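You operate a simulated robot arm through the tools that you are given. There is no shell and no other tool.

Carry out the task below with a simulated robot arm. There is one attempt and no reset: what you move stays moved.

## Task
Put things in order on the blue bench top. At the end: the big brass screw from the blue bench top stands on top of the offcut with the blue end; the clear cup is on the brown catches carton; the white sleeve stands where the black block stood; the black block stands where the clear cup stood; whatever was shut is shut again. Leave all else as you found it, and nothing knocked over.

Only the result counts: the job must be done as asked and must still hold three seconds after the hand-in. Knocking over, shifting, dropping, spilling or breaking anything else fails it.

## Robot
A 6-joint arm with a two-finger gripper, fixed in place. Base frame: the origin is at the foot of the arm, x ahead of it, y to its left, z up; the work surface is at about z = 0. Units: mm, rad, N and s.
With the tool pointing down near the work surface it reaches from about 180 to 480 mm from the base axis. Its first joint turns from -1.152 to 1.152 rad. Payload 1.76 kg.
Tool frame: the origin (TCP) lies between the finger pads and is the grasp point; the fingertips stand 29 mm ahead of it; z points along the fingers, y is the line along which they close. The gripper opens to 82 mm; its body begins 58 mm behind the TCP.
Orientation is that of the tool frame in the base frame, as a unit quaternion [x, y, z, w]. With the fingers straight down and closing along the base's y, the tool's x points along the base's -x, its y along +y and its z along -z.

## Interface
- The arm moves only by the tool nudge_tool. Its argument "rows" is a list of rows, each an object (a shift or turn left out is 0, a gripper value left out holds the last) with "hand": the gripper command, from -1 (fully open) to 1 (shut), values between in proportion; "slide": the shift along the tool's x, y, z in mm, a list of three; "rot": the turn, a rotation vector about the tool's x, y, z in rad, a list of three. In form: [{"hand": hand, "slide": [dx, dy, dz], "rot": [rx, ry, rz]}, ...]. A call has 1 to 20 rows; each row shifts and turns the commanded pose from where the row before left it, along the tool's axes as they then stand. Rows are played at 5 a second. More than 50 mm and 0.15 rad between two rows, or a gripper value outside its range, and nothing of the call is played. A pose out of reach is approached as far as the arm can. The call stops where the force on the tool passes 40 N (or 10 N more than at its start, if that is more) or the arm is blocked; 0.2 s more then pass. Each finger travels about 203.5 mm/s and halts on what it meets, pressing with about 34 N; the grip force reading is that of the motor and also rises with nothing between the fingers. The clock runs only during rows and for 0.2 s after the last one: add rows that do not move to give the fingers time. It gives the time, the measured TCP pose, the force on the tool (base axes), the opening and the grip force at its end, in the units of the frame above (readings bear some noise), with the torque about the TCP (base axes, N m) and any sound that the robot's microphone picked up.
- Cameras (640 x 400 px; columns grow to the right, rows downward): "scene" is fixed at [54.6, 338, 413.7]; the picture's right is [-0.75, -0.67, 0.00], its down [-0.39, 0.44, -0.81] and it looks along [0.54, -0.60, -0.59] (base axes); focal length 214 px, centre (320, 200). "wrist" rides on the gripper at [79, 4, -89] in the tool frame; the picture's right is [-0.05, 1.00, 0.00], its down [-0.71, -0.04, -0.71] and it looks along [-0.71, -0.04, 0.71] (tool axes); focal length 256 px, centre (320, 200). There is no depth. A picture from a camera that has moved, and an enlarged one, comes with that camera's place and axes in the base frame and with its lens. The place of the scene camera against the robot may be out by one fixed shift of up to 12 mm in any direction.
- camera(camera): a new picture of that camera. No time passes.
- inspect(camera, box): a new picture of the part [left, top, right, bottom] of that camera's present view, enlarged. No time passes.
- sign_off(): hands the job in; it is judged then, once.

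Nothing tells you positions but the pictures and the camera data. Unless the task says otherwise, let go and move clear before handing in.

The tools are called after "Call:" as a command line: name --argument value ..., lists and objects as JSON in quotes. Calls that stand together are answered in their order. nudge_tool: Moves the arm, as the interface text tells. Its arguments: {"type":"object","properties":{"rows":{"type":"array","items":{"type":"object","properties":{"hand":{"type":"number"},"slide":{"type":"array","items":{"type":"number"}},"rot":{"type":"array","items":{"type":"number"}}}}}},"required":["rows"]} The other tools are called the same way: camera (camera) takes a picture; inspect (camera, box) takes an enlarged picture of a part of a camera's view; sign_off () hands the job in.

At the start:

```text
t: 0.0
tool_pos: [235.0, -61.7, 337.1]
orientation: [0.0, 1.0, -0.001, -0.001]
contact_force: [-0.2, 0.4, 0.5]
ft_torque: [-0.01, 0.03, 0.0]
grip_width: 82.1
grasp_force: 0.0
```

scene: 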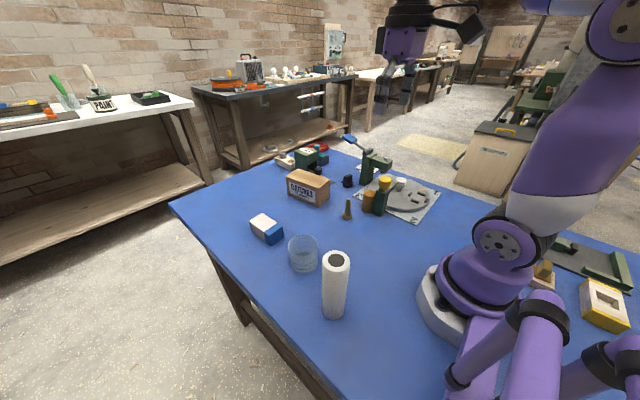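
wrist: 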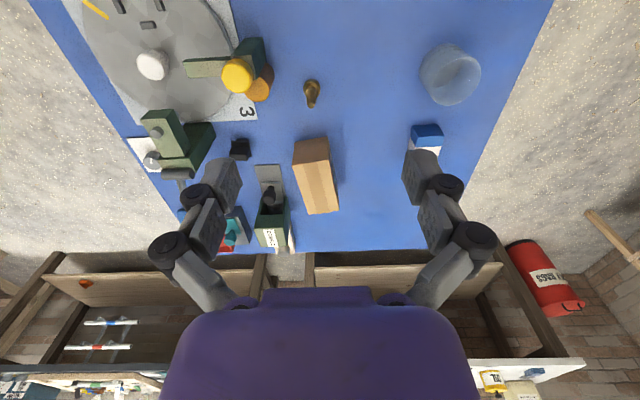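

I see a blue bench with a carton, a clear cup, a white sleeve, an offcut with a blue end, a brass screw and a black block near some green fixtures. I'll look closer at each before moving.

Call:
inspect --camera "scene" --box '[230, 120, 450, 330]'

Call:
inspect --camera "wrist" --box '[80, 0, 560, 260]'

Call:
inspect --camera "scene" --box '[265, 130, 385, 230]'

Call:
inspect --camera "scene" --box '[340, 130, 460, 230]'

```text
1.90 times, centred on (340, 225) of scene
camera zoom: at [54.6, 338.0, 413.7], right [-0.75, -0.67, 0.0], down [-0.39, 0.44, -0.81], along [0.54, -0.6, -0.59], focal length 408 px, centre (282, 152)
```

zoom: 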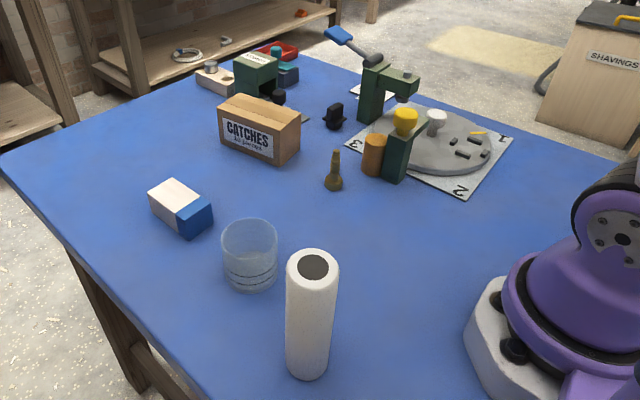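

```text
1.33 times, centred on (320, 130) of wrist
camera zoom: at [154.8, -56.3, 425.3], right [0.05, 1.0, 0.0], down [0.71, -0.04, 0.71], along [0.71, -0.04, -0.71], focal length 341 px, centre (320, 293)
```

zoom: 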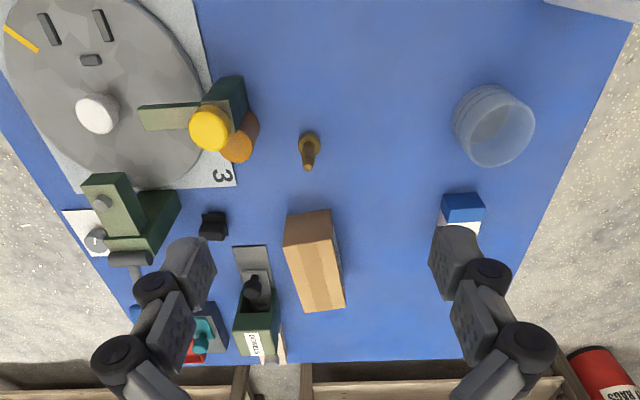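

```text
4.00 times, centred on (325, 180) of scene
camera zoom: at [54.6, 338.0, 413.7], right [-0.75, -0.67, 0.0], down [-0.39, 0.44, -0.81], along [0.54, -0.6, -0.59], focal length 858 px, centre (300, 280)
```

zoom: 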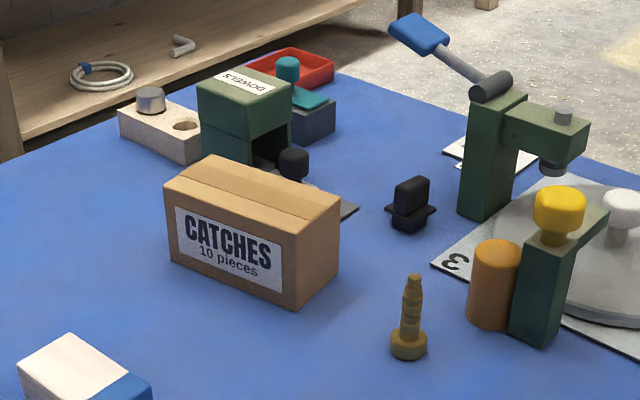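

```text
4.00 times, centred on (400, 180) of scene
camera zoom: at [54.6, 338.0, 413.7], right [-0.75, -0.67, 0.0], down [-0.39, 0.44, -0.81], along [0.54, -0.6, -0.59], focal length 858 px, centre (0, 280)
```

zoom: 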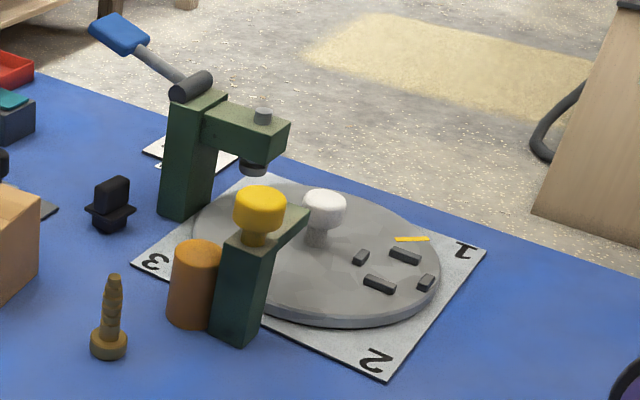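

The bench objects are all standing free as far as I can see; I'll swing the wrist camera left, staying high, to view the cup, offcut and sleeve from closer.

Call:
nudge_tool --rows '[{"hand": -1, "slide": [5, 35, 5]}, {"slide": [5, 35, 10]}, {"slide": [5, 35, 10]}, {"slide": [5, 35, 10]}, {"slide": [5, 25, 10]}, {}]'

Call:
camera --camera "wrist"

Call:
inspect --camera "scene" --box '[280, 220, 370, 330]'

```text
t: 1.4
tool_pos: [208.3, 103.8, 290.1]
orientation: [0.001, 1.0, -0.001, 0.001]
contact_force: [-0.4, -0.4, -0.7]
ft_torque: [-0.02, -0.01, 0.01]
grip_width: 82.3
grasp_force: 0.2
```

```text
taken
camera wrist: at [128.4, 108.7, 379.9], right [0.05, 1.0, 0.0], down [0.71, -0.04, 0.71], along [0.71, -0.04, -0.71], focal length 256 px, centre (320, 200)
```

wrist: 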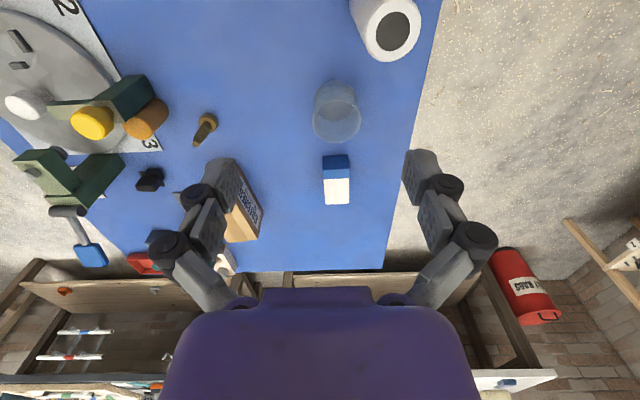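

```text
3.64 times, centred on (325, 275) of scene
camera zoom: at [54.6, 338.1, 413.7], right [-0.75, -0.67, 0.0], down [-0.39, 0.44, -0.81], along [0.54, -0.6, -0.59], focal length 780 px, centre (302, -73)
```

zoom: 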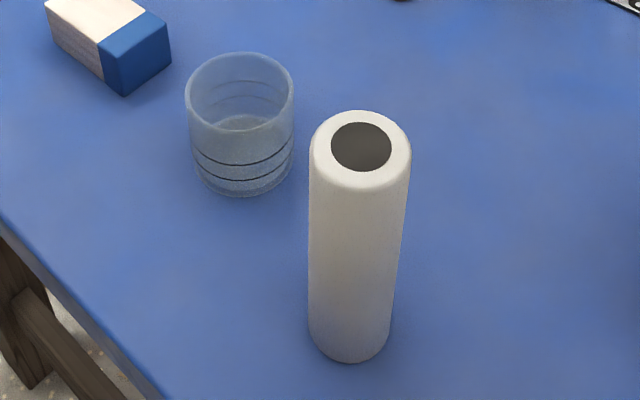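

The cup is upright with rings (possibly holding liquid), the offcut lies to its right, and the sleeve is tall. I'll zoom in on these from the wrist camera.

Call:
inspect --camera "wrist" --box '[280, 0, 440, 100]'

Call:
inspect --camera "wrist" --box '[270, 70, 430, 220]'

Call:
inspect --camera "wrist" --box '[120, 80, 280, 260]'

Call:
inspect --camera "wrist" --box '[0, 40, 180, 280]'

```text
4.00 times, centred on (360, 50) of wrist
camera zoom: at [128.4, 108.7, 379.9], right [0.05, 1.0, 0.0], down [0.71, -0.04, 0.71], along [0.71, -0.04, -0.71], focal length 1024 px, centre (160, 800)
```

zoom: 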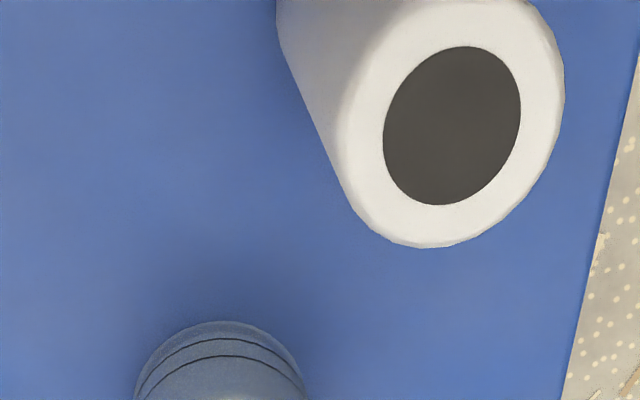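

```text
2.67 times, centred on (350, 145) of wrist
camera zoom: at [128.4, 108.7, 379.9], right [0.05, 1.0, 0.0], down [0.71, -0.04, 0.71], along [0.71, -0.04, -0.71], focal length 683 px, centre (240, 347)
```

zoom: 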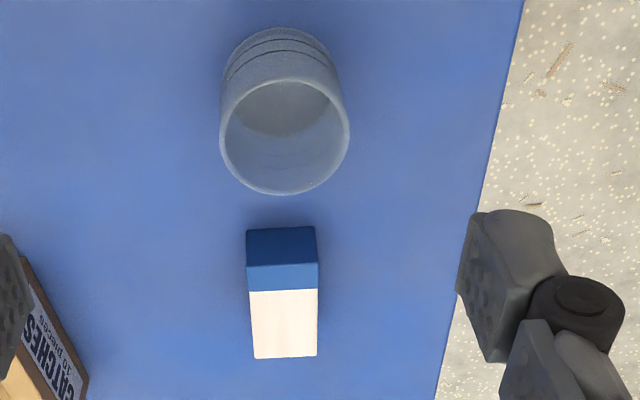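

```text
2.22 times, centred on (200, 170) of wrist
camera zoom: at [128.4, 108.7, 379.9], right [0.05, 1.0, 0.0], down [0.71, -0.04, 0.71], along [0.71, -0.04, -0.71], focal length 569 px, centre (587, 267)
```

zoom: 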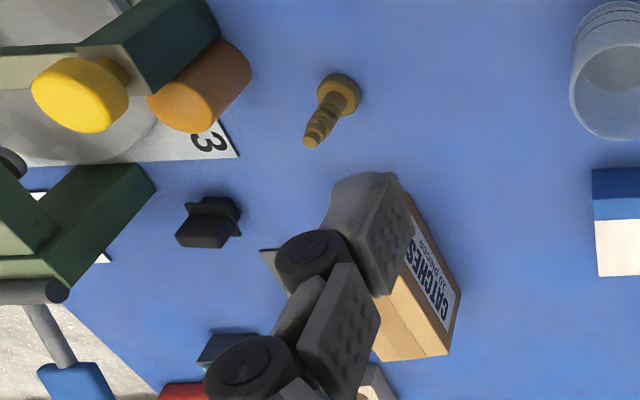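

```text
1.67 times, centred on (90, 160) of wrist
camera zoom: at [128.4, 108.7, 379.9], right [0.05, 1.0, 0.0], down [0.71, -0.04, 0.71], along [0.71, -0.04, -0.71], focal length 427 px, centre (703, 267)
```

zoom: 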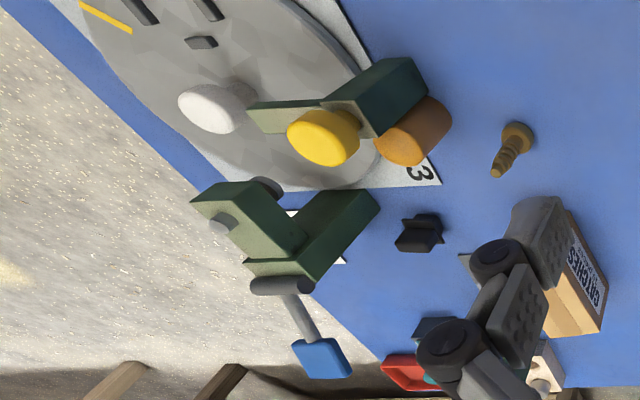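

Estimates: cup about (299,124), about 65 mm wide and 62 mm tall; offcut about 80×44×40 mm centred near (438,121); sleeve about (177,163), about 150 mm tall. Next I look at the black block, the carton and the screw from the right side.

Call:
nudge_tool --rows '[{"slide": [0, -45, 0]}, {"slide": [0, -45, 0]}, {"slide": [0, -45, 0]}, {"slide": [0, -45, 0]}, {"slide": [0, -45, 0]}, {"slide": [-5, -45, 10]}, {}]'

Call:
camera --camera "wrist"

Call:
camera --camera "scene"

```text
t: 3.0
tool_pos: [215.0, -168.5, 280.1]
orientation: [0.001, 1.0, 0.0, 0.0]
contact_force: [-0.6, 0.0, -1.4]
ft_torque: [0.02, -0.02, 0.02]
grip_width: 81.9
grasp_force: 0.1
```

```text
taken
camera wrist: at [135.1, -162.0, 370.1], right [0.05, 1.0, 0.0], down [0.71, -0.04, 0.71], along [0.71, -0.04, -0.71], focal length 256 px, centre (320, 200)
```

wrist: 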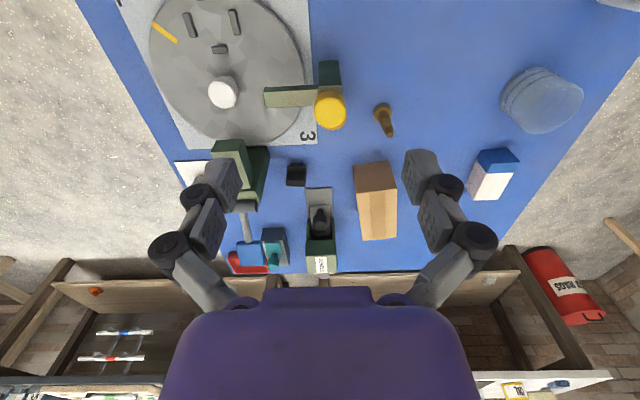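

```text
taken
```

scene: 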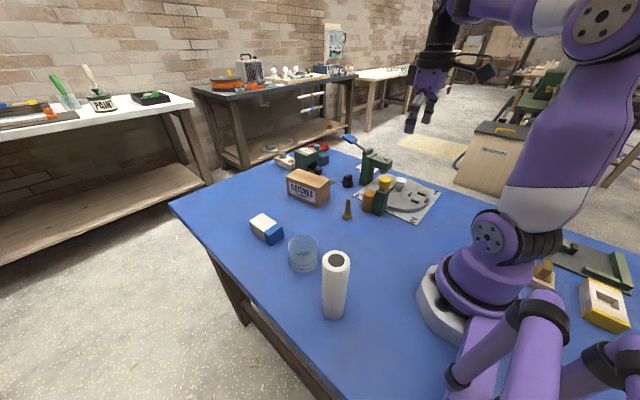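

Call:
inspect --camera "wrist" --box '[240, 120, 430, 280]'

Call:
inspect --camera "wrist" --box '[270, 140, 330, 200]'

Call:
inspect --camera "scene" --box '[325, 160, 375, 200]'

Call:
inspect --camera "wrist" --box '[300, 60, 440, 160]'

```text
2.50 times, centred on (335, 200) of wrist
camera zoom: at [135.1, -162.0, 370.1], right [0.05, 1.0, 0.0], down [0.71, -0.04, 0.71], along [0.71, -0.04, -0.71], focal length 640 px, centre (282, 200)
```

zoom: 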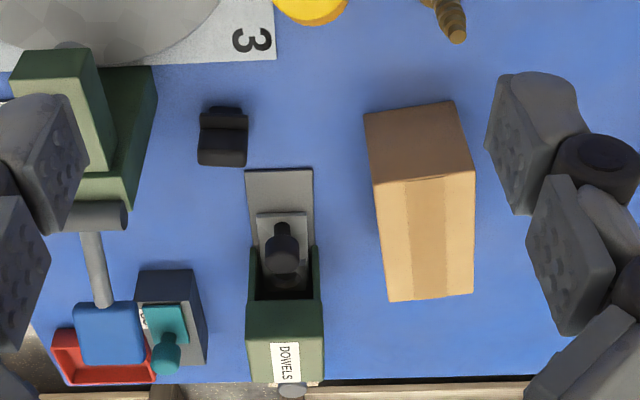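

```text
6.67 times, centred on (300, 170) of wrist
camera zoom: at [135.1, -162.0, 370.1], right [0.05, 1.0, 0.0], down [0.71, -0.04, 0.71], along [0.71, -0.04, -0.71], focal length 1707 px, centre (453, 400)
```

zoom: 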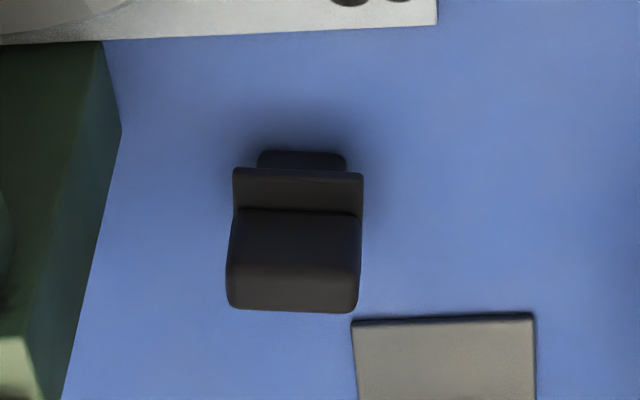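

```text
10.00 times, centred on (350, 180) of scene
camera zoom: at [54.6, 338.0, 413.7], right [-0.75, -0.67, 0.0], down [-0.39, 0.44, -0.81], along [0.54, -0.6, -0.59], focal length 2145 px, centre (20, 400)
```

zoom: 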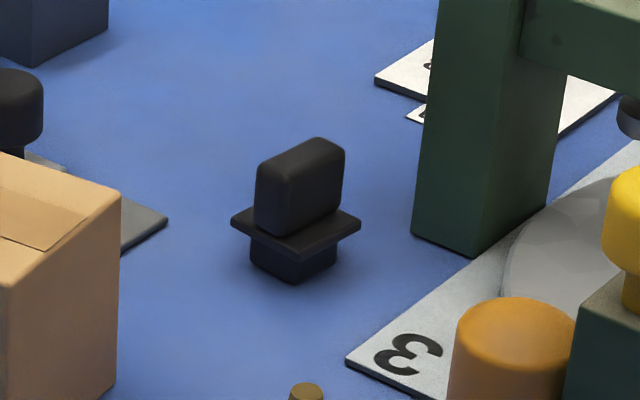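

```text
4.00 times, centred on (370, 110) of wrist
camera zoom: at [135.1, -162.0, 370.1], right [0.05, 1.0, 0.0], down [0.71, -0.04, 0.71], along [0.71, -0.04, -0.71], focal length 1024 px, centre (120, 560)
```

zoom: 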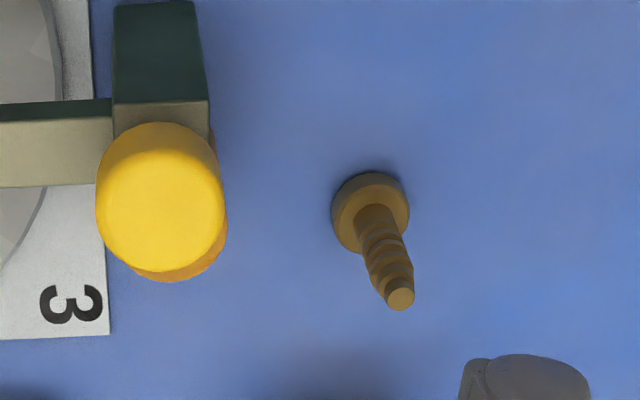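

The black block looks like a flanged plug standing near (420,-220), between the dispenser tray and the press. I'll check the rest of the bench for any look-alikes (another black block, cup or screw) before committing.

Call:
inspect --camera "scene" --box '[500, 220, 640, 340]'

Call:
inspect --camera "scene" --box '[260, 130, 350, 190]'

Call:
inspect --camera "wrist" --box '[110, 0, 350, 150]'

Call:
inspect --camera "scene" --box '[340, 130, 400, 220]'

```text
3.33 times, centred on (570, 280) of scene
camera zoom: at [54.6, 338.0, 413.7], right [-0.75, -0.67, 0.0], down [-0.39, 0.44, -0.81], along [0.54, -0.6, -0.59], focal length 715 px, centre (-513, -67)
```

zoom: 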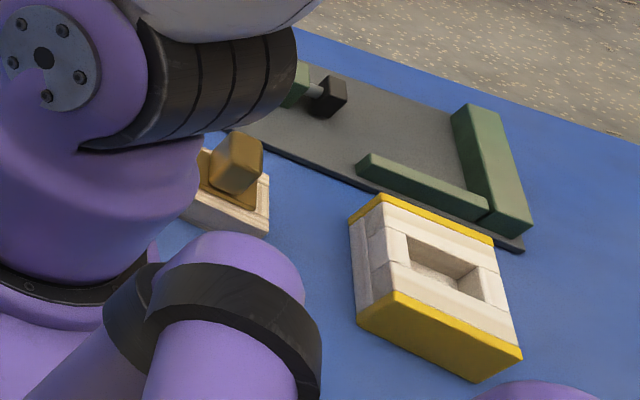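

```text
6.67 times, centred on (305, 160) of scene
camera zoom: at [54.6, 338.0, 413.7], right [-0.75, -0.67, 0.0], down [-0.39, 0.44, -0.81], along [0.54, -0.6, -0.59], focal length 1430 px, centre (420, 467)
```

zoom: 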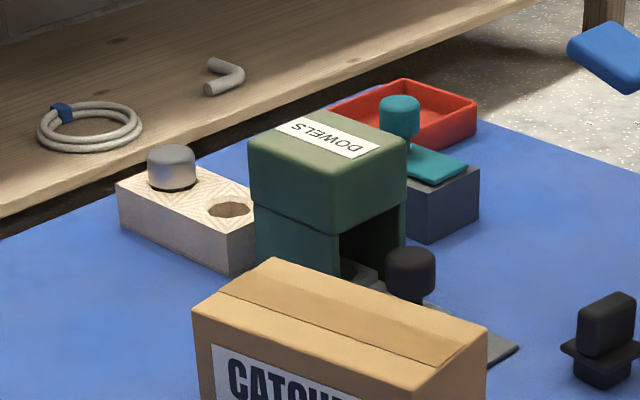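

```text
2.67 times, centred on (230, 75) of wrist
camera zoom: at [135.1, -162.0, 370.1], right [0.05, 1.0, 0.0], down [0.71, -0.04, 0.71], along [0.71, -0.04, -0.71], focal length 683 px, centre (560, 533)
```

zoom: 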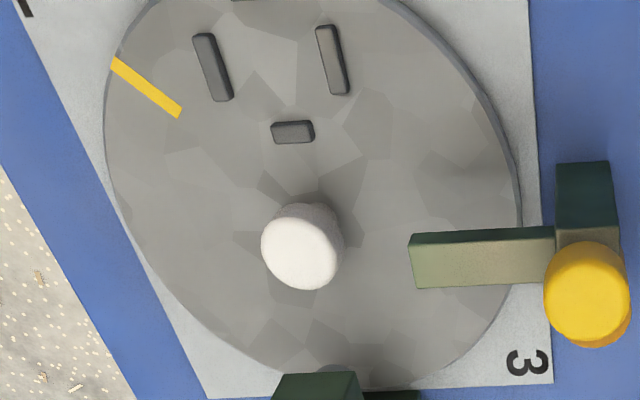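

```text
4.44 times, centred on (370, 175) of scene
camera zoom: at [54.6, 338.0, 413.7], right [-0.75, -0.67, 0.0], down [-0.39, 0.44, -0.81], along [0.54, -0.6, -0.59], focal length 953 px, centre (98, 311)
```

zoom: 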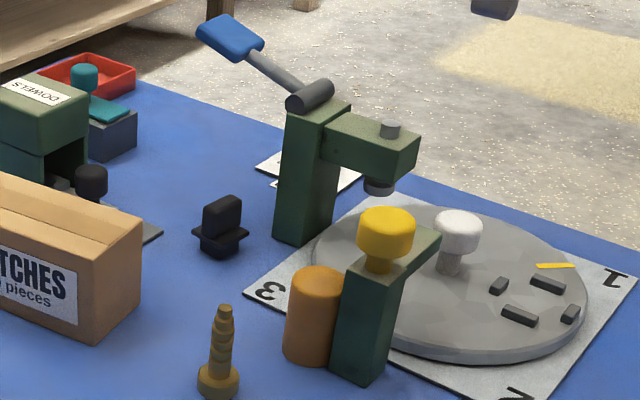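

No look-alikes on the bench: the objects to move are all out in the open and nothing that is shut needs opening. I'll lower the camera towards the black block to measure it, the press next to it and the carton.

Call:
nudge_tool --rows '[{"slide": [-20, -4, 25]}, {"slide": [-20, -4, 25]}, {"slide": [-20, -4, 25]}, {"slide": [-20, -4, 25]}, {}]'

Call:
camera --camera "wrist"

```text
t: 4.2
tool_pos: [295.0, -183.0, 180.8]
orientation: [0.0, 1.0, 0.001, 0.0]
contact_force: [-0.8, -1.0, -0.5]
ft_torque: [0.02, -0.03, -0.01]
grip_width: 82.0
grasp_force: 0.1
```

```text
taken
camera wrist: at [215.2, -177.9, 270.4], right [0.05, 1.0, 0.0], down [0.71, -0.04, 0.71], along [0.71, -0.04, -0.71], focal length 256 px, centre (320, 200)
```

wrist: 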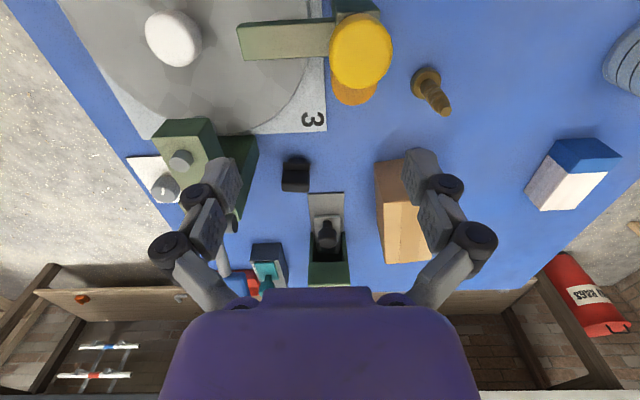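

Call:
inspect --camera "wrist" --box '[270, 140, 330, 210]'

Call:
inspect --camera "wrist" --box '[230, 130, 450, 300]'

Call:
inspect --camera "wrist" --box '[120, 100, 320, 300]'

Call:
camera --camera "scene"

```text
5.71 times, centred on (300, 175) of wrist
camera zoom: at [215.2, -177.9, 270.4], right [0.05, 1.0, 0.0], down [0.71, -0.04, 0.71], along [0.71, -0.04, -0.71], focal length 1463 px, centre (434, 343)
```

zoom: 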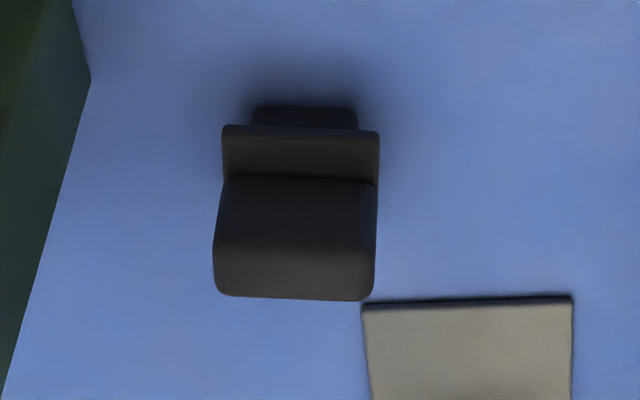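

```text
2.35 times, centred on (340, 215) of wrist
camera zoom: at [215.2, -177.9, 270.4], right [0.05, 1.0, 0.0], down [0.71, -0.04, 0.71], along [0.71, -0.04, -0.71], focal length 602 px, centre (273, 165)
```

zoom: 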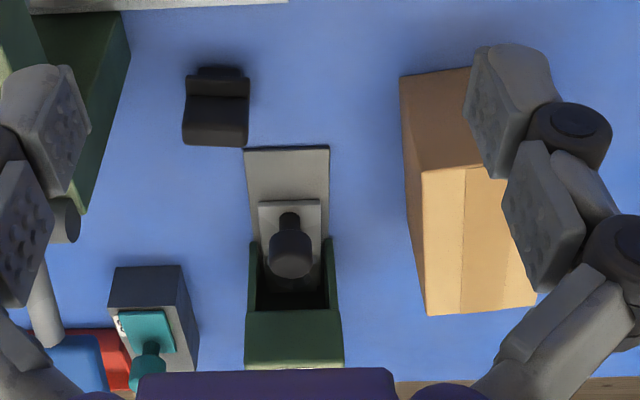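

```text
2.00 times, centred on (220, 200) of wrist
camera zoom: at [215.2, -177.9, 270.4], right [0.05, 1.0, 0.0], down [0.71, -0.04, 0.71], along [0.71, -0.04, -0.71], focal length 512 px, centre (520, 200)
```

zoom: 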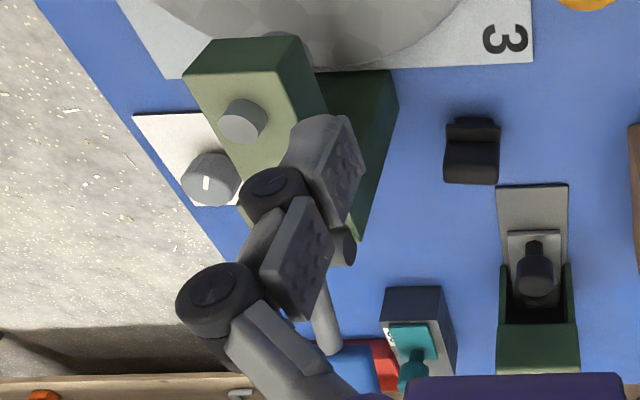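

```text
taken
```

scene: 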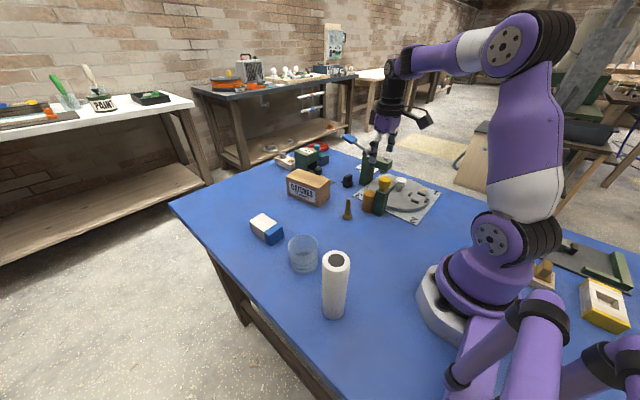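

The block is about 40 mm tall with a 34 mm flange, centred near (421,-217), with the press post and handle on its -y side. Next I go back left to measure the cup precisely before picking it up.

Call:
nudge_tool --rows '[{"slide": [5, 0, -40]}, {"slide": [10, 45, -10]}, {"slide": [10, 45, 0]}, {"slide": [10, 45, 0]}, {"slide": [10, 45, 0]}, {"slide": [10, 45, 0]}, {"slide": [10, 42, 0]}, {"slide": [10, 40, 20]}, {"slide": [10, 0, 20]}, {}]'

Call:
camera --camera "wrist"

Call:
inspect --camera "wrist" --box '[240, 40, 400, 200]'

```text
t: 6.4
tool_pos: [209.2, 122.6, 188.6]
orientation: [0.0, 1.0, 0.001, 0.0]
contact_force: [0.1, 0.3, 0.3]
ft_torque: [-0.02, -0.02, 0.01]
grip_width: 82.0
grasp_force: 0.1
```

```text
taken
camera wrist: at [128.7, 129.0, 279.4], right [0.05, 1.0, 0.0], down [0.71, -0.04, 0.71], along [0.71, -0.04, -0.71], focal length 256 px, centre (320, 200)
```

wrist: 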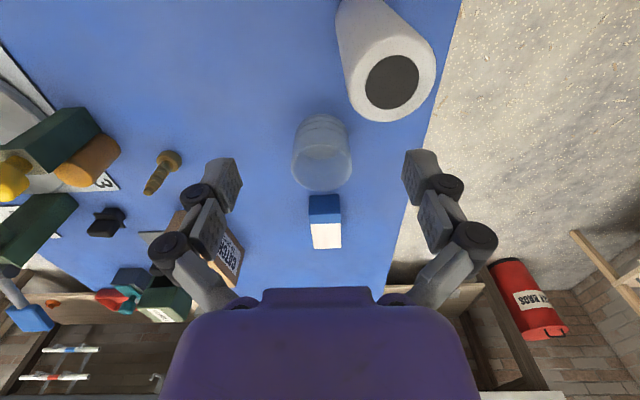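

```text
2.50 times, centred on (320, 120) of wrist
camera zoom: at [128.7, 129.0, 279.4], right [0.05, 1.0, 0.0], down [0.71, -0.04, 0.71], along [0.71, -0.04, -0.71], focal length 640 px, centre (320, 400)
```

zoom: 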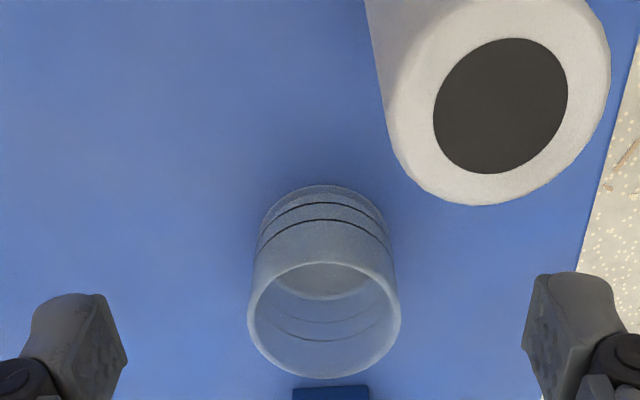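

The cup's centre is at about (297.5,123), base ~58 mm, rim ~64 mm, 65 mm tall; the sleeve stands close behind it. I'll move over the cup, yaw the gripper 30° so the camera keeps clear of the sleeve, then check the view before descending.

Call:
nudge_tool --rows '[{"slide": [-44, 0.2, 0]}, {"slide": [-44.3, 0.2, 0]}, {"rot": [0, 0, -0.13]}, {"rot": [0, 0, -0.13]}, {"rot": [0, 0, -0.13]}, {"rot": [0, 0, -0.13]}, {}]'

Call:
camera --camera "wrist"

Call:
camera --camera "scene"

```text
t: 8.0
tool_pos: [297.9, 123.3, 190.2]
orientation: [-0.258, 0.966, -0.001, -0.001]
contact_force: [0.0, -0.2, 0.8]
ft_torque: [0.0, -0.02, -0.02]
grip_width: 81.8
grasp_force: 0.2
```

```text
taken
camera wrist: at [226.4, 89.5, 280.4], right [-0.45, 0.89, 0.0], down [0.63, 0.32, 0.71], along [0.63, 0.32, -0.71], focal length 256 px, centre (320, 200)
```

wrist: 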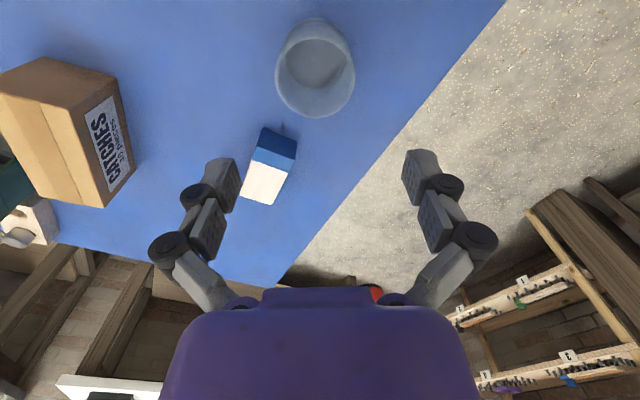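

```text
taken
```

scene: 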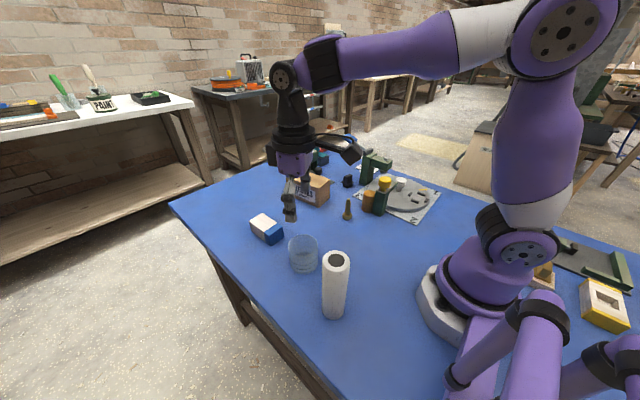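

The gripper axis lines up with the cup in the view. I'll descend around it with the fingers wide open.

Call:
nudge_tool --rows '[{"slide": [0, -1, 30]}, {"slide": [0, 0, 30]}, {"slide": [0, 0, 25]}, {"slide": [0, 0, 20]}, {}]'

Call:
camera --camera "wrist"

Call:
inspect --camera "scene" --box '[240, 140, 380, 290]'

```text
t: 9.2
tool_pos: [297.7, 124.0, 85.2]
orientation: [-0.257, 0.966, -0.001, 0.0]
contact_force: [0.7, -0.2, 0.6]
ft_torque: [0.02, 0.01, 0.02]
grip_width: 81.7
grasp_force: 0.0
```

```text
taken
camera wrist: at [227.1, 89.0, 174.8], right [-0.45, 0.89, 0.0], down [0.63, 0.32, 0.71], along [0.63, 0.32, -0.71], focal length 256 px, centre (320, 200)
```

wrist: 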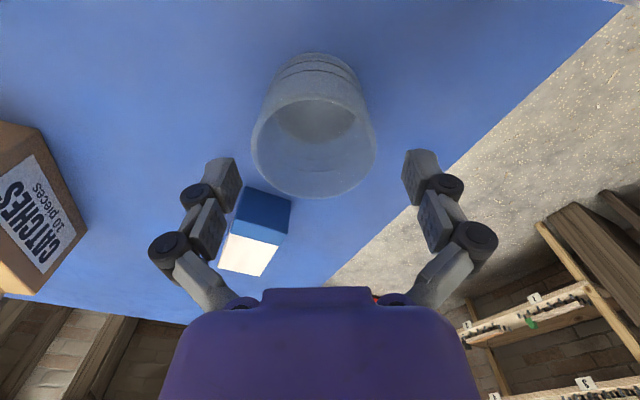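

```text
2.67 times, centred on (310, 215) of scene
camera zoom: at [54.6, 338.0, 413.7], right [-0.75, -0.67, 0.0], down [-0.39, 0.44, -0.81], along [0.54, -0.6, -0.59], focal length 572 px, centre (347, 160)
```

zoom: 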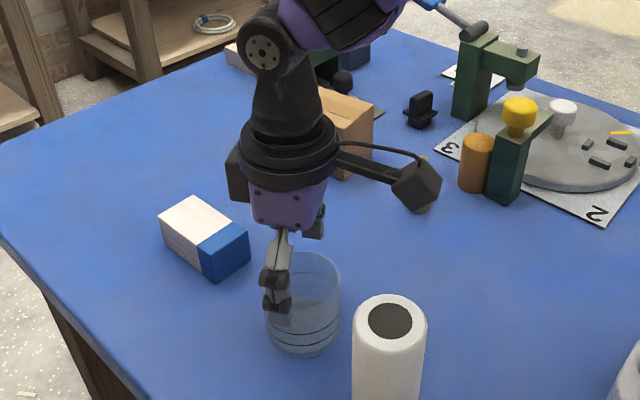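

The cup sits about 3 mm to one side between the fingers, so I'll correct that, finish the descent to mid-cup height and close gently.

Call:
nudge_tool --rows '[{"slide": [0, -2.7, 18]}, {"slide": [0, 0, 15]}, {"slide": [0, 0, 9]}, {}]'

Call:
camera --camera "wrist"

```text
t: 10.2
tool_pos: [299.3, 120.6, 43.6]
orientation: [-0.257, 0.966, -0.001, 0.001]
contact_force: [-1.8, -0.4, -0.8]
ft_torque: [-0.02, 0.01, -0.04]
grip_width: 82.0
grasp_force: 0.1
```

```text
taken
camera wrist: at [228.1, 86.9, 133.0], right [-0.45, 0.89, 0.0], down [0.63, 0.32, 0.71], along [0.63, 0.32, -0.71], focal length 256 px, centre (320, 200)
```

wrist: 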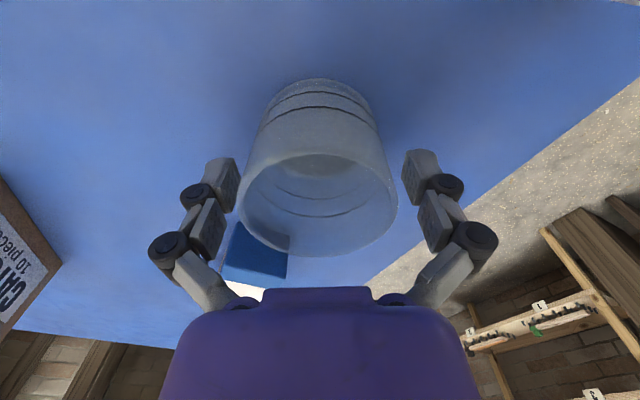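

Call:
nudge_tool --rows '[{"hand": -0.75}, {"hand": -0.6}, {"hand": -0.5}, {"hand": -0.45}, {}, {}]'

```text
t: 11.6
tool_pos: [299.7, 122.9, 43.9]
orientation: [-0.258, 0.966, -0.001, 0.001]
contact_force: [-1.3, -1.2, 12.6]
ft_torque: [-0.11, 0.03, -0.02]
grip_width: 65.1
grasp_force: 34.0
```

The cup is held at 65 mm width. I'll lift it straight up slowly and level.

Call:
nudge_tool --rows '[{"slide": [0, 0, -3]}, {"slide": [0, 0, -7]}, {"slide": [0, 0, -15]}, {"slide": [0, 0, -20]}, {"slide": [0, 0, -25]}, {"slide": [0, 0, -25]}, {"slide": [0, 0, -25]}, {"slide": [0, 0, -15]}, {}]'

Call:
camera --camera "wrist"

Call:
camera --camera "scene"

```text
t: 13.6
tool_pos: [298.1, 121.2, 179.0]
orientation: [-0.258, 0.966, -0.001, 0.0]
contact_force: [0.0, 0.4, -0.5]
ft_torque: [0.01, 0.02, 0.0]
grip_width: 64.8
grasp_force: 34.0
```

```text
taken
camera wrist: at [227.9, 86.9, 268.6], right [-0.45, 0.89, 0.0], down [0.63, 0.32, 0.71], along [0.63, 0.32, -0.71], focal length 256 px, centre (320, 200)
```

wrist: 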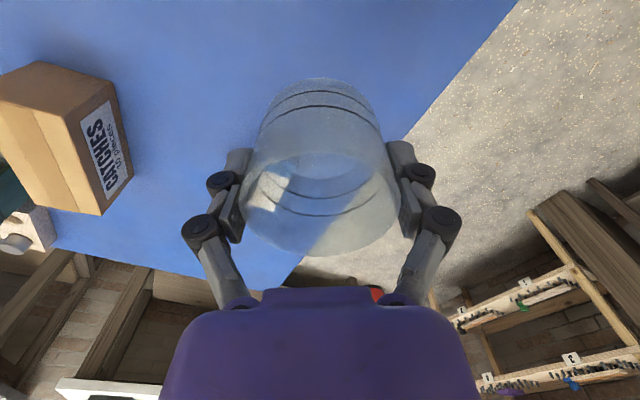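

```text
taken
```

scene: 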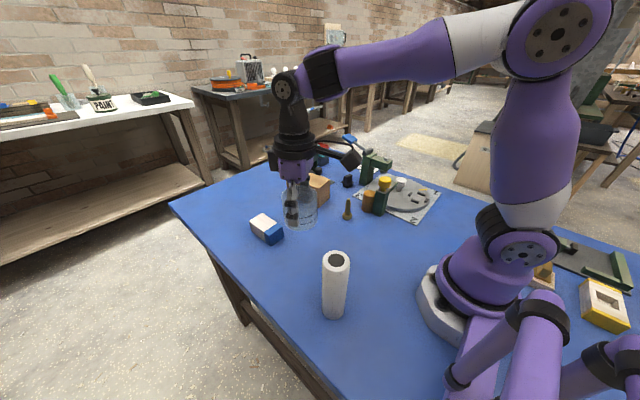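

Cup lifted cleanly. I'll turn the yaw back to zero and carry it at height towards the carton, stopping above the target (452,-81).

Call:
nudge_tool --rows '[{"rot": [0, 0, 0.13]}, {"rot": [0, 0, 0.13]}, {"rot": [0, 0, 0.13]}, {"rot": [0, 0, 0.13]}, {"slide": [-10, -15, 0]}, {"slide": [-20, -25, 0]}, {"slide": [-22, -30, 0]}, {"slide": [-22, -30, 0]}, {"slide": [-22, -30, 0]}, {"slide": [-22, -30, 0]}, {"slide": [-20, -25, 0]}, {"slide": [-15, -17, 0]}, {}]'

Call:
camera --camera "wrist"

Call:
camera --camera "scene"

```text
t: 16.4
tool_pos: [443.4, -79.0, 175.7]
orientation: [0.0, 1.0, 0.0, 0.0]
contact_force: [-0.2, 0.4, -0.2]
ft_torque: [-0.03, -0.03, 0.0]
grip_width: 64.9
grasp_force: 33.9
out of reach, approached as far as the arm can: row 12
```

```text
taken
camera wrist: at [363.8, -73.4, 265.4], right [0.05, 1.0, 0.0], down [0.71, -0.04, 0.71], along [0.71, -0.04, -0.71], focal length 256 px, centre (320, 200)
```

wrist: 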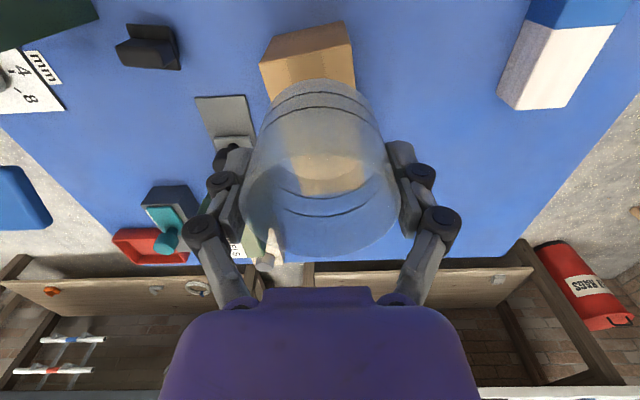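

```text
taken
```

scene: 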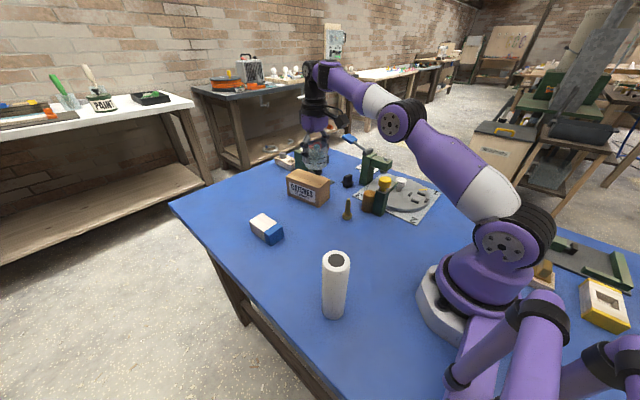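

At this height the arm stops just short (443 instead of 452). Reach grows lower down, so I'll descend part way and check where I am.

Call:
nudge_tool --rows '[{"slide": [0, 0, 15]}, {"slide": [0, 0, 15]}, {}]'

Call:
camera --camera "wrist"

Call:
inspect --camera "scene" --box '[260, 100, 380, 220]'

```text
t: 17.2
tool_pos: [443.5, -78.8, 145.0]
orientation: [0.001, 1.0, 0.0, 0.001]
contact_force: [-0.2, -0.6, -2.0]
ft_torque: [0.02, 0.01, 0.01]
grip_width: 64.7
grasp_force: 33.8
```

```text
taken
camera wrist: at [363.9, -73.5, 235.3], right [0.05, 1.0, 0.0], down [0.71, -0.04, 0.71], along [0.71, -0.04, -0.71], focal length 256 px, centre (320, 200)
```

wrist: 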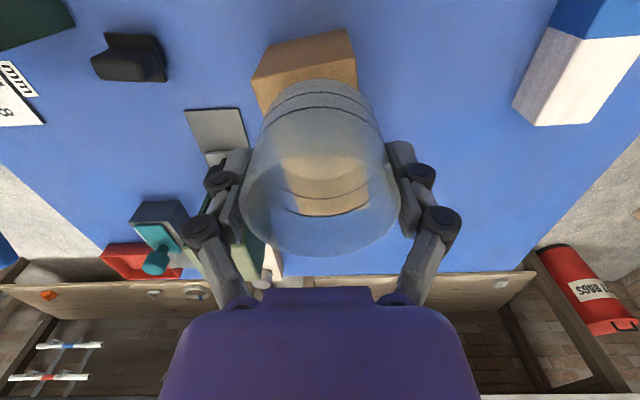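

```text
3.33 times, centred on (320, 160) of scene
camera zoom: at [54.6, 338.0, 413.7], right [-0.75, -0.67, 0.0], down [-0.39, 0.44, -0.81], along [0.54, -0.6, -0.59], focal length 715 px, centre (320, 333)
```

zoom: 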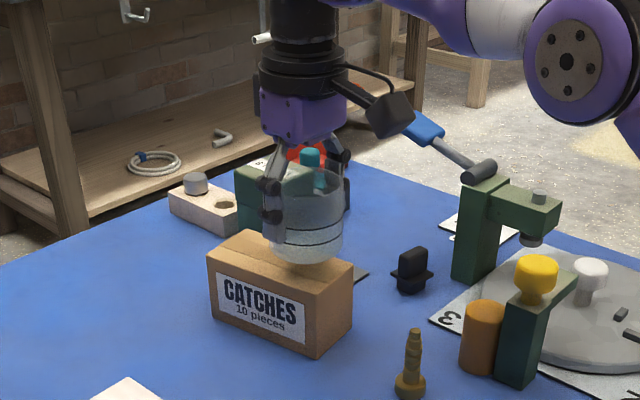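

Call:
nudge_tool --rows '[{"slide": [-4, -1, 5]}, {"slide": [-4, -1, 5]}, {}]'

Call:
inspect --camera "wrist" --box '[200, 0, 440, 260]'

Call:
inspect --camera "scene" --box '[260, 120, 360, 220]'

```text
t: 18.0
tool_pos: [453.6, -80.7, 134.3]
orientation: [0.0, 1.0, -0.001, 0.001]
contact_force: [-0.3, 0.1, -1.2]
ft_torque: [0.0, -0.02, -0.01]
grip_width: 65.2
grasp_force: 34.0
```

```text
1.54 times, centred on (320, 130) of wrist
camera zoom: at [372.4, -75.5, 225.3], right [0.05, 1.0, 0.0], down [0.71, -0.04, 0.71], along [0.71, -0.04, -0.71], focal length 394 px, centre (320, 308)
```

zoom: 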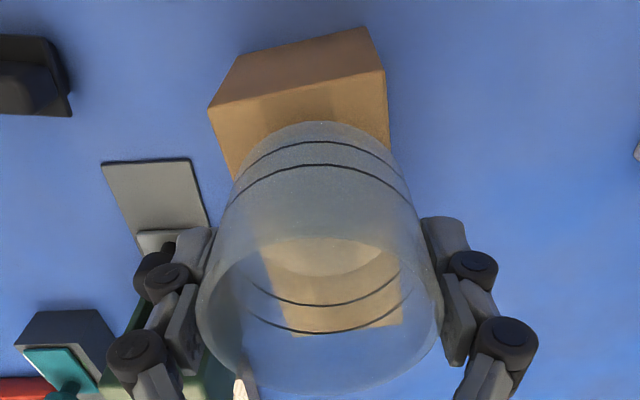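

```text
4.00 times, centred on (310, 170) of scene
camera zoom: at [54.6, 338.0, 413.7], right [-0.75, -0.67, 0.0], down [-0.39, 0.44, -0.81], along [0.54, -0.6, -0.59], focal length 858 px, centre (360, 320)
```

zoom: 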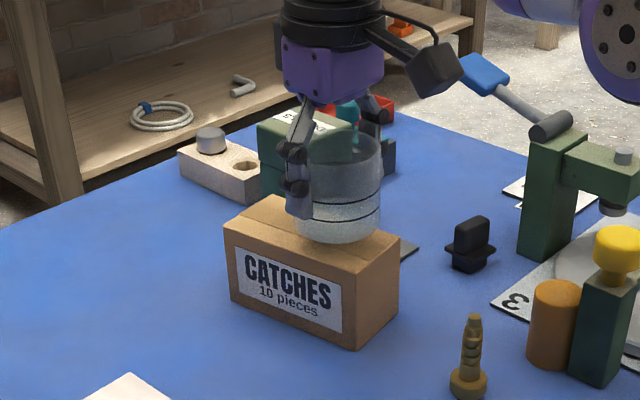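

The cup is centred over the carton top with a small margin on each edge. I'll lower it slowly onto the carton.

Call:
nudge_tool --rows '[{"slide": [0, 0, 8]}, {"slide": [0, 0, 5]}, {"slide": [0, 0, 3]}, {"slide": [0, 0, 1]}, {}]'

Call:
inspect --camera "scene" --box '[270, 130, 350, 210]'

```text
t: 19.2
tool_pos: [451.4, -81.3, 118.5]
orientation: [0.0, 1.0, -0.001, 0.0]
contact_force: [-1.7, -0.5, 3.1]
ft_torque: [-0.1, 0.01, -0.04]
grip_width: 65.0
grasp_force: 33.9
```

```text
5.00 times, centred on (310, 170) of scene
camera zoom: at [54.6, 338.0, 413.7], right [-0.75, -0.67, 0.0], down [-0.39, 0.44, -0.81], along [0.54, -0.6, -0.59], focal length 1072 px, centre (370, 350)
```

zoom: 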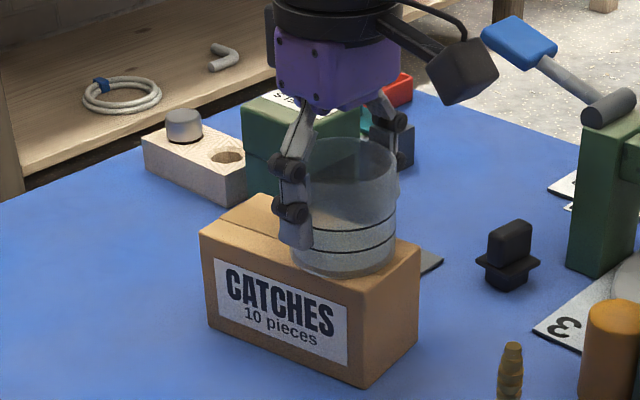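

Call:
nudge_tool --rows '[{"slide": [0, 0, 0.7]}, {}]'

```text
t: 19.8
tool_pos: [452.7, -80.9, 118.6]
orientation: [0.0, 1.0, -0.001, 0.001]
contact_force: [-4.9, 1.5, 15.6]
ft_torque: [0.06, 0.21, 0.0]
grip_width: 65.0
grasp_force: 34.0
```

Contact with the carton top is felt. I'll ease the pressure a little, then open slowly.

Call:
nudge_tool --rows '[{"slide": [0, 0, -0.5]}, {}]'

Call:
nudge_tool --rows '[{"hand": -0.55}, {"hand": -0.62}, {"hand": -0.7}, {"hand": -0.85}, {"hand": -1}, {}]'

Call:
camera --camera "wrist"

Call:
inspect --camera "scene" --box '[270, 130, 350, 210]'

```text
t: 20.4
tool_pos: [450.8, -82.4, 118.8]
orientation: [0.0, 1.0, 0.0, 0.001]
contact_force: [-2.3, -0.1, 12.4]
ft_torque: [-0.01, 0.09, 0.01]
grip_width: 64.8
grasp_force: 34.0
```

```text
t: 21.8
tool_pos: [451.6, -80.6, 117.8]
orientation: [0.0, 1.0, 0.0, 0.001]
contact_force: [0.4, 0.8, 0.3]
ft_torque: [0.02, -0.02, 0.0]
grip_width: 82.0
grasp_force: 0.1
```

```text
taken
camera wrist: at [372.1, -75.7, 208.0], right [0.05, 1.0, 0.0], down [0.71, -0.04, 0.71], along [0.71, -0.04, -0.71], focal length 256 px, centre (320, 200)
```

wrist: 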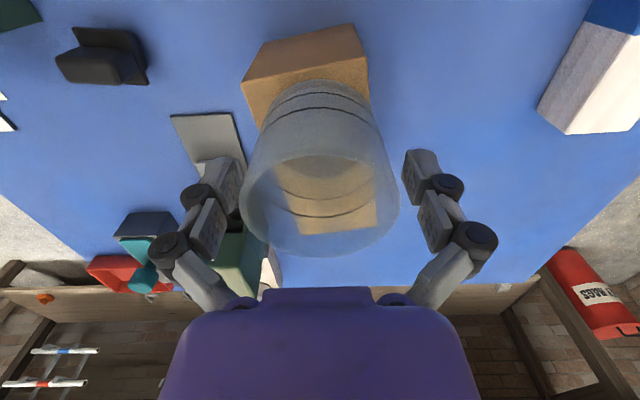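

```text
5.00 times, centred on (310, 170) of scene
camera zoom: at [54.6, 338.0, 413.7], right [-0.75, -0.67, 0.0], down [-0.39, 0.44, -0.81], along [0.54, -0.6, -0.59], focal length 1072 px, centre (370, 350)
```

zoom: 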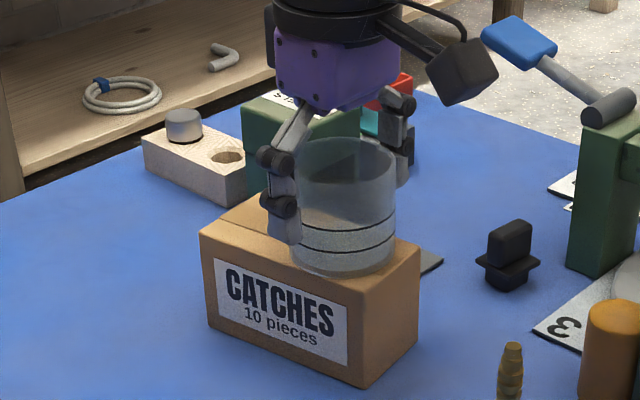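

The cup stands on the carton. I'll rise and back off slightly (to stay in reach), then view it before going for the black block.

Call:
nudge_tool --rows '[{"slide": [0, 0, -10]}, {"slide": [2, 0, -20]}, {"slide": [8, 0, -25]}, {"slide": [12, 0, -30]}, {"slide": [15, 0, -25]}, {}]'

Call:
camera --camera "wrist"

Call:
inspect --camera "scene" --box '[250, 120, 400, 220]'

```text
t: 23.2
tool_pos: [415.3, -81.2, 228.1]
orientation: [0.001, 1.0, 0.0, 0.001]
contact_force: [0.2, 0.0, 0.2]
ft_torque: [0.01, -0.02, 0.0]
grip_width: 82.0
grasp_force: 0.0
```

```text
taken
camera wrist: at [334.7, -75.3, 319.0], right [0.05, 1.0, 0.0], down [0.71, -0.04, 0.71], along [0.71, -0.04, -0.71], focal length 256 px, centre (320, 200)
```

wrist: 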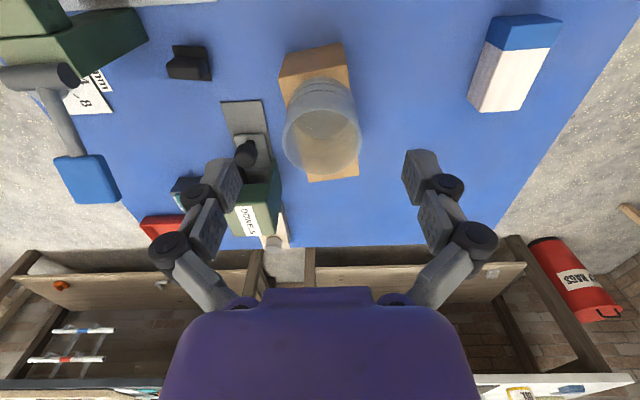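

```text
4.00 times, centred on (325, 170) of scene
camera zoom: at [54.6, 338.0, 413.7], right [-0.75, -0.67, 0.0], down [-0.39, 0.44, -0.81], along [0.54, -0.6, -0.59], focal length 858 px, centre (300, 320)
```

zoom: 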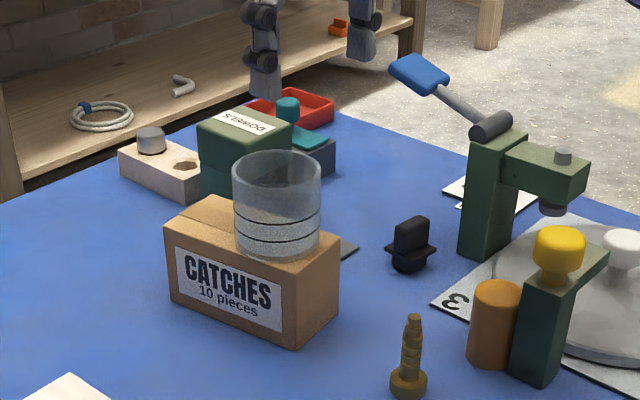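

The cup stands steadily on the carton and the carton has not moved. Next I narrow the fingers to about 46 mm and go above the black block, keeping to its +y side, away from the press.

Call:
nudge_tool --rows '[{"hand": -0.12, "slide": [7, -30, 0]}, {"slide": [7, -30, 0]}, {"slide": [7, -30, 10]}, {"slide": [6, -20, 20]}, {"slide": [0, 0, 20]}, {}]'

Call:
camera --camera "wrist"

Call:
inspect --camera "scene" --box '[270, 100, 430, 220]'

```text
t: 24.6
tool_pos: [387.2, -191.6, 179.3]
orientation: [0.0, 1.0, 0.0, 0.0]
contact_force: [0.0, -0.6, 0.1]
ft_torque: [-0.01, -0.01, -0.03]
grip_width: 45.9
grasp_force: 0.0
```

```text
taken
camera wrist: at [308.2, -185.7, 268.4], right [0.05, 1.0, 0.0], down [0.71, -0.04, 0.71], along [0.71, -0.04, -0.71], focal length 256 px, centre (320, 200)
```

wrist: 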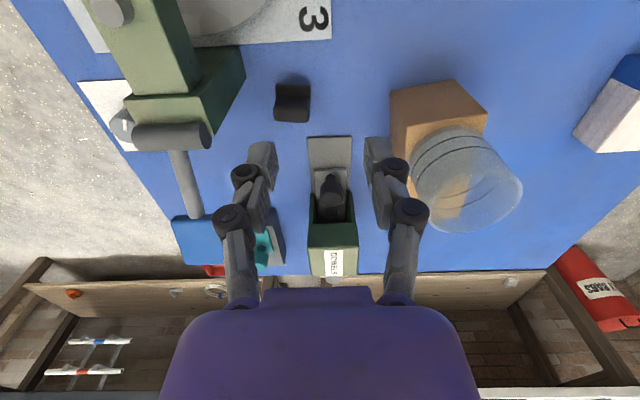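

```text
3.33 times, centred on (350, 160) of scene
camera zoom: at [54.6, 338.0, 413.7], right [-0.75, -0.67, 0.0], down [-0.39, 0.44, -0.81], along [0.54, -0.6, -0.59], focal length 715 px, centre (220, 333)
```

zoom: 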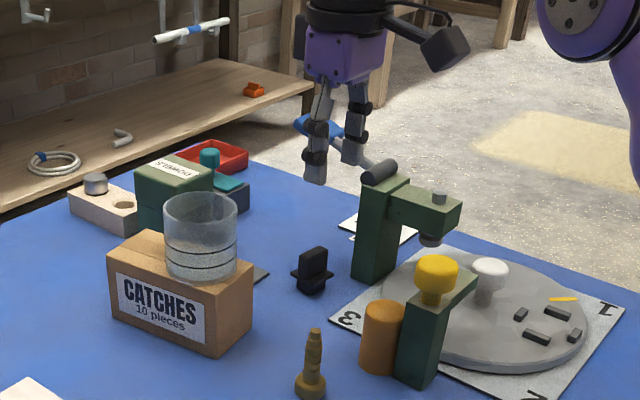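

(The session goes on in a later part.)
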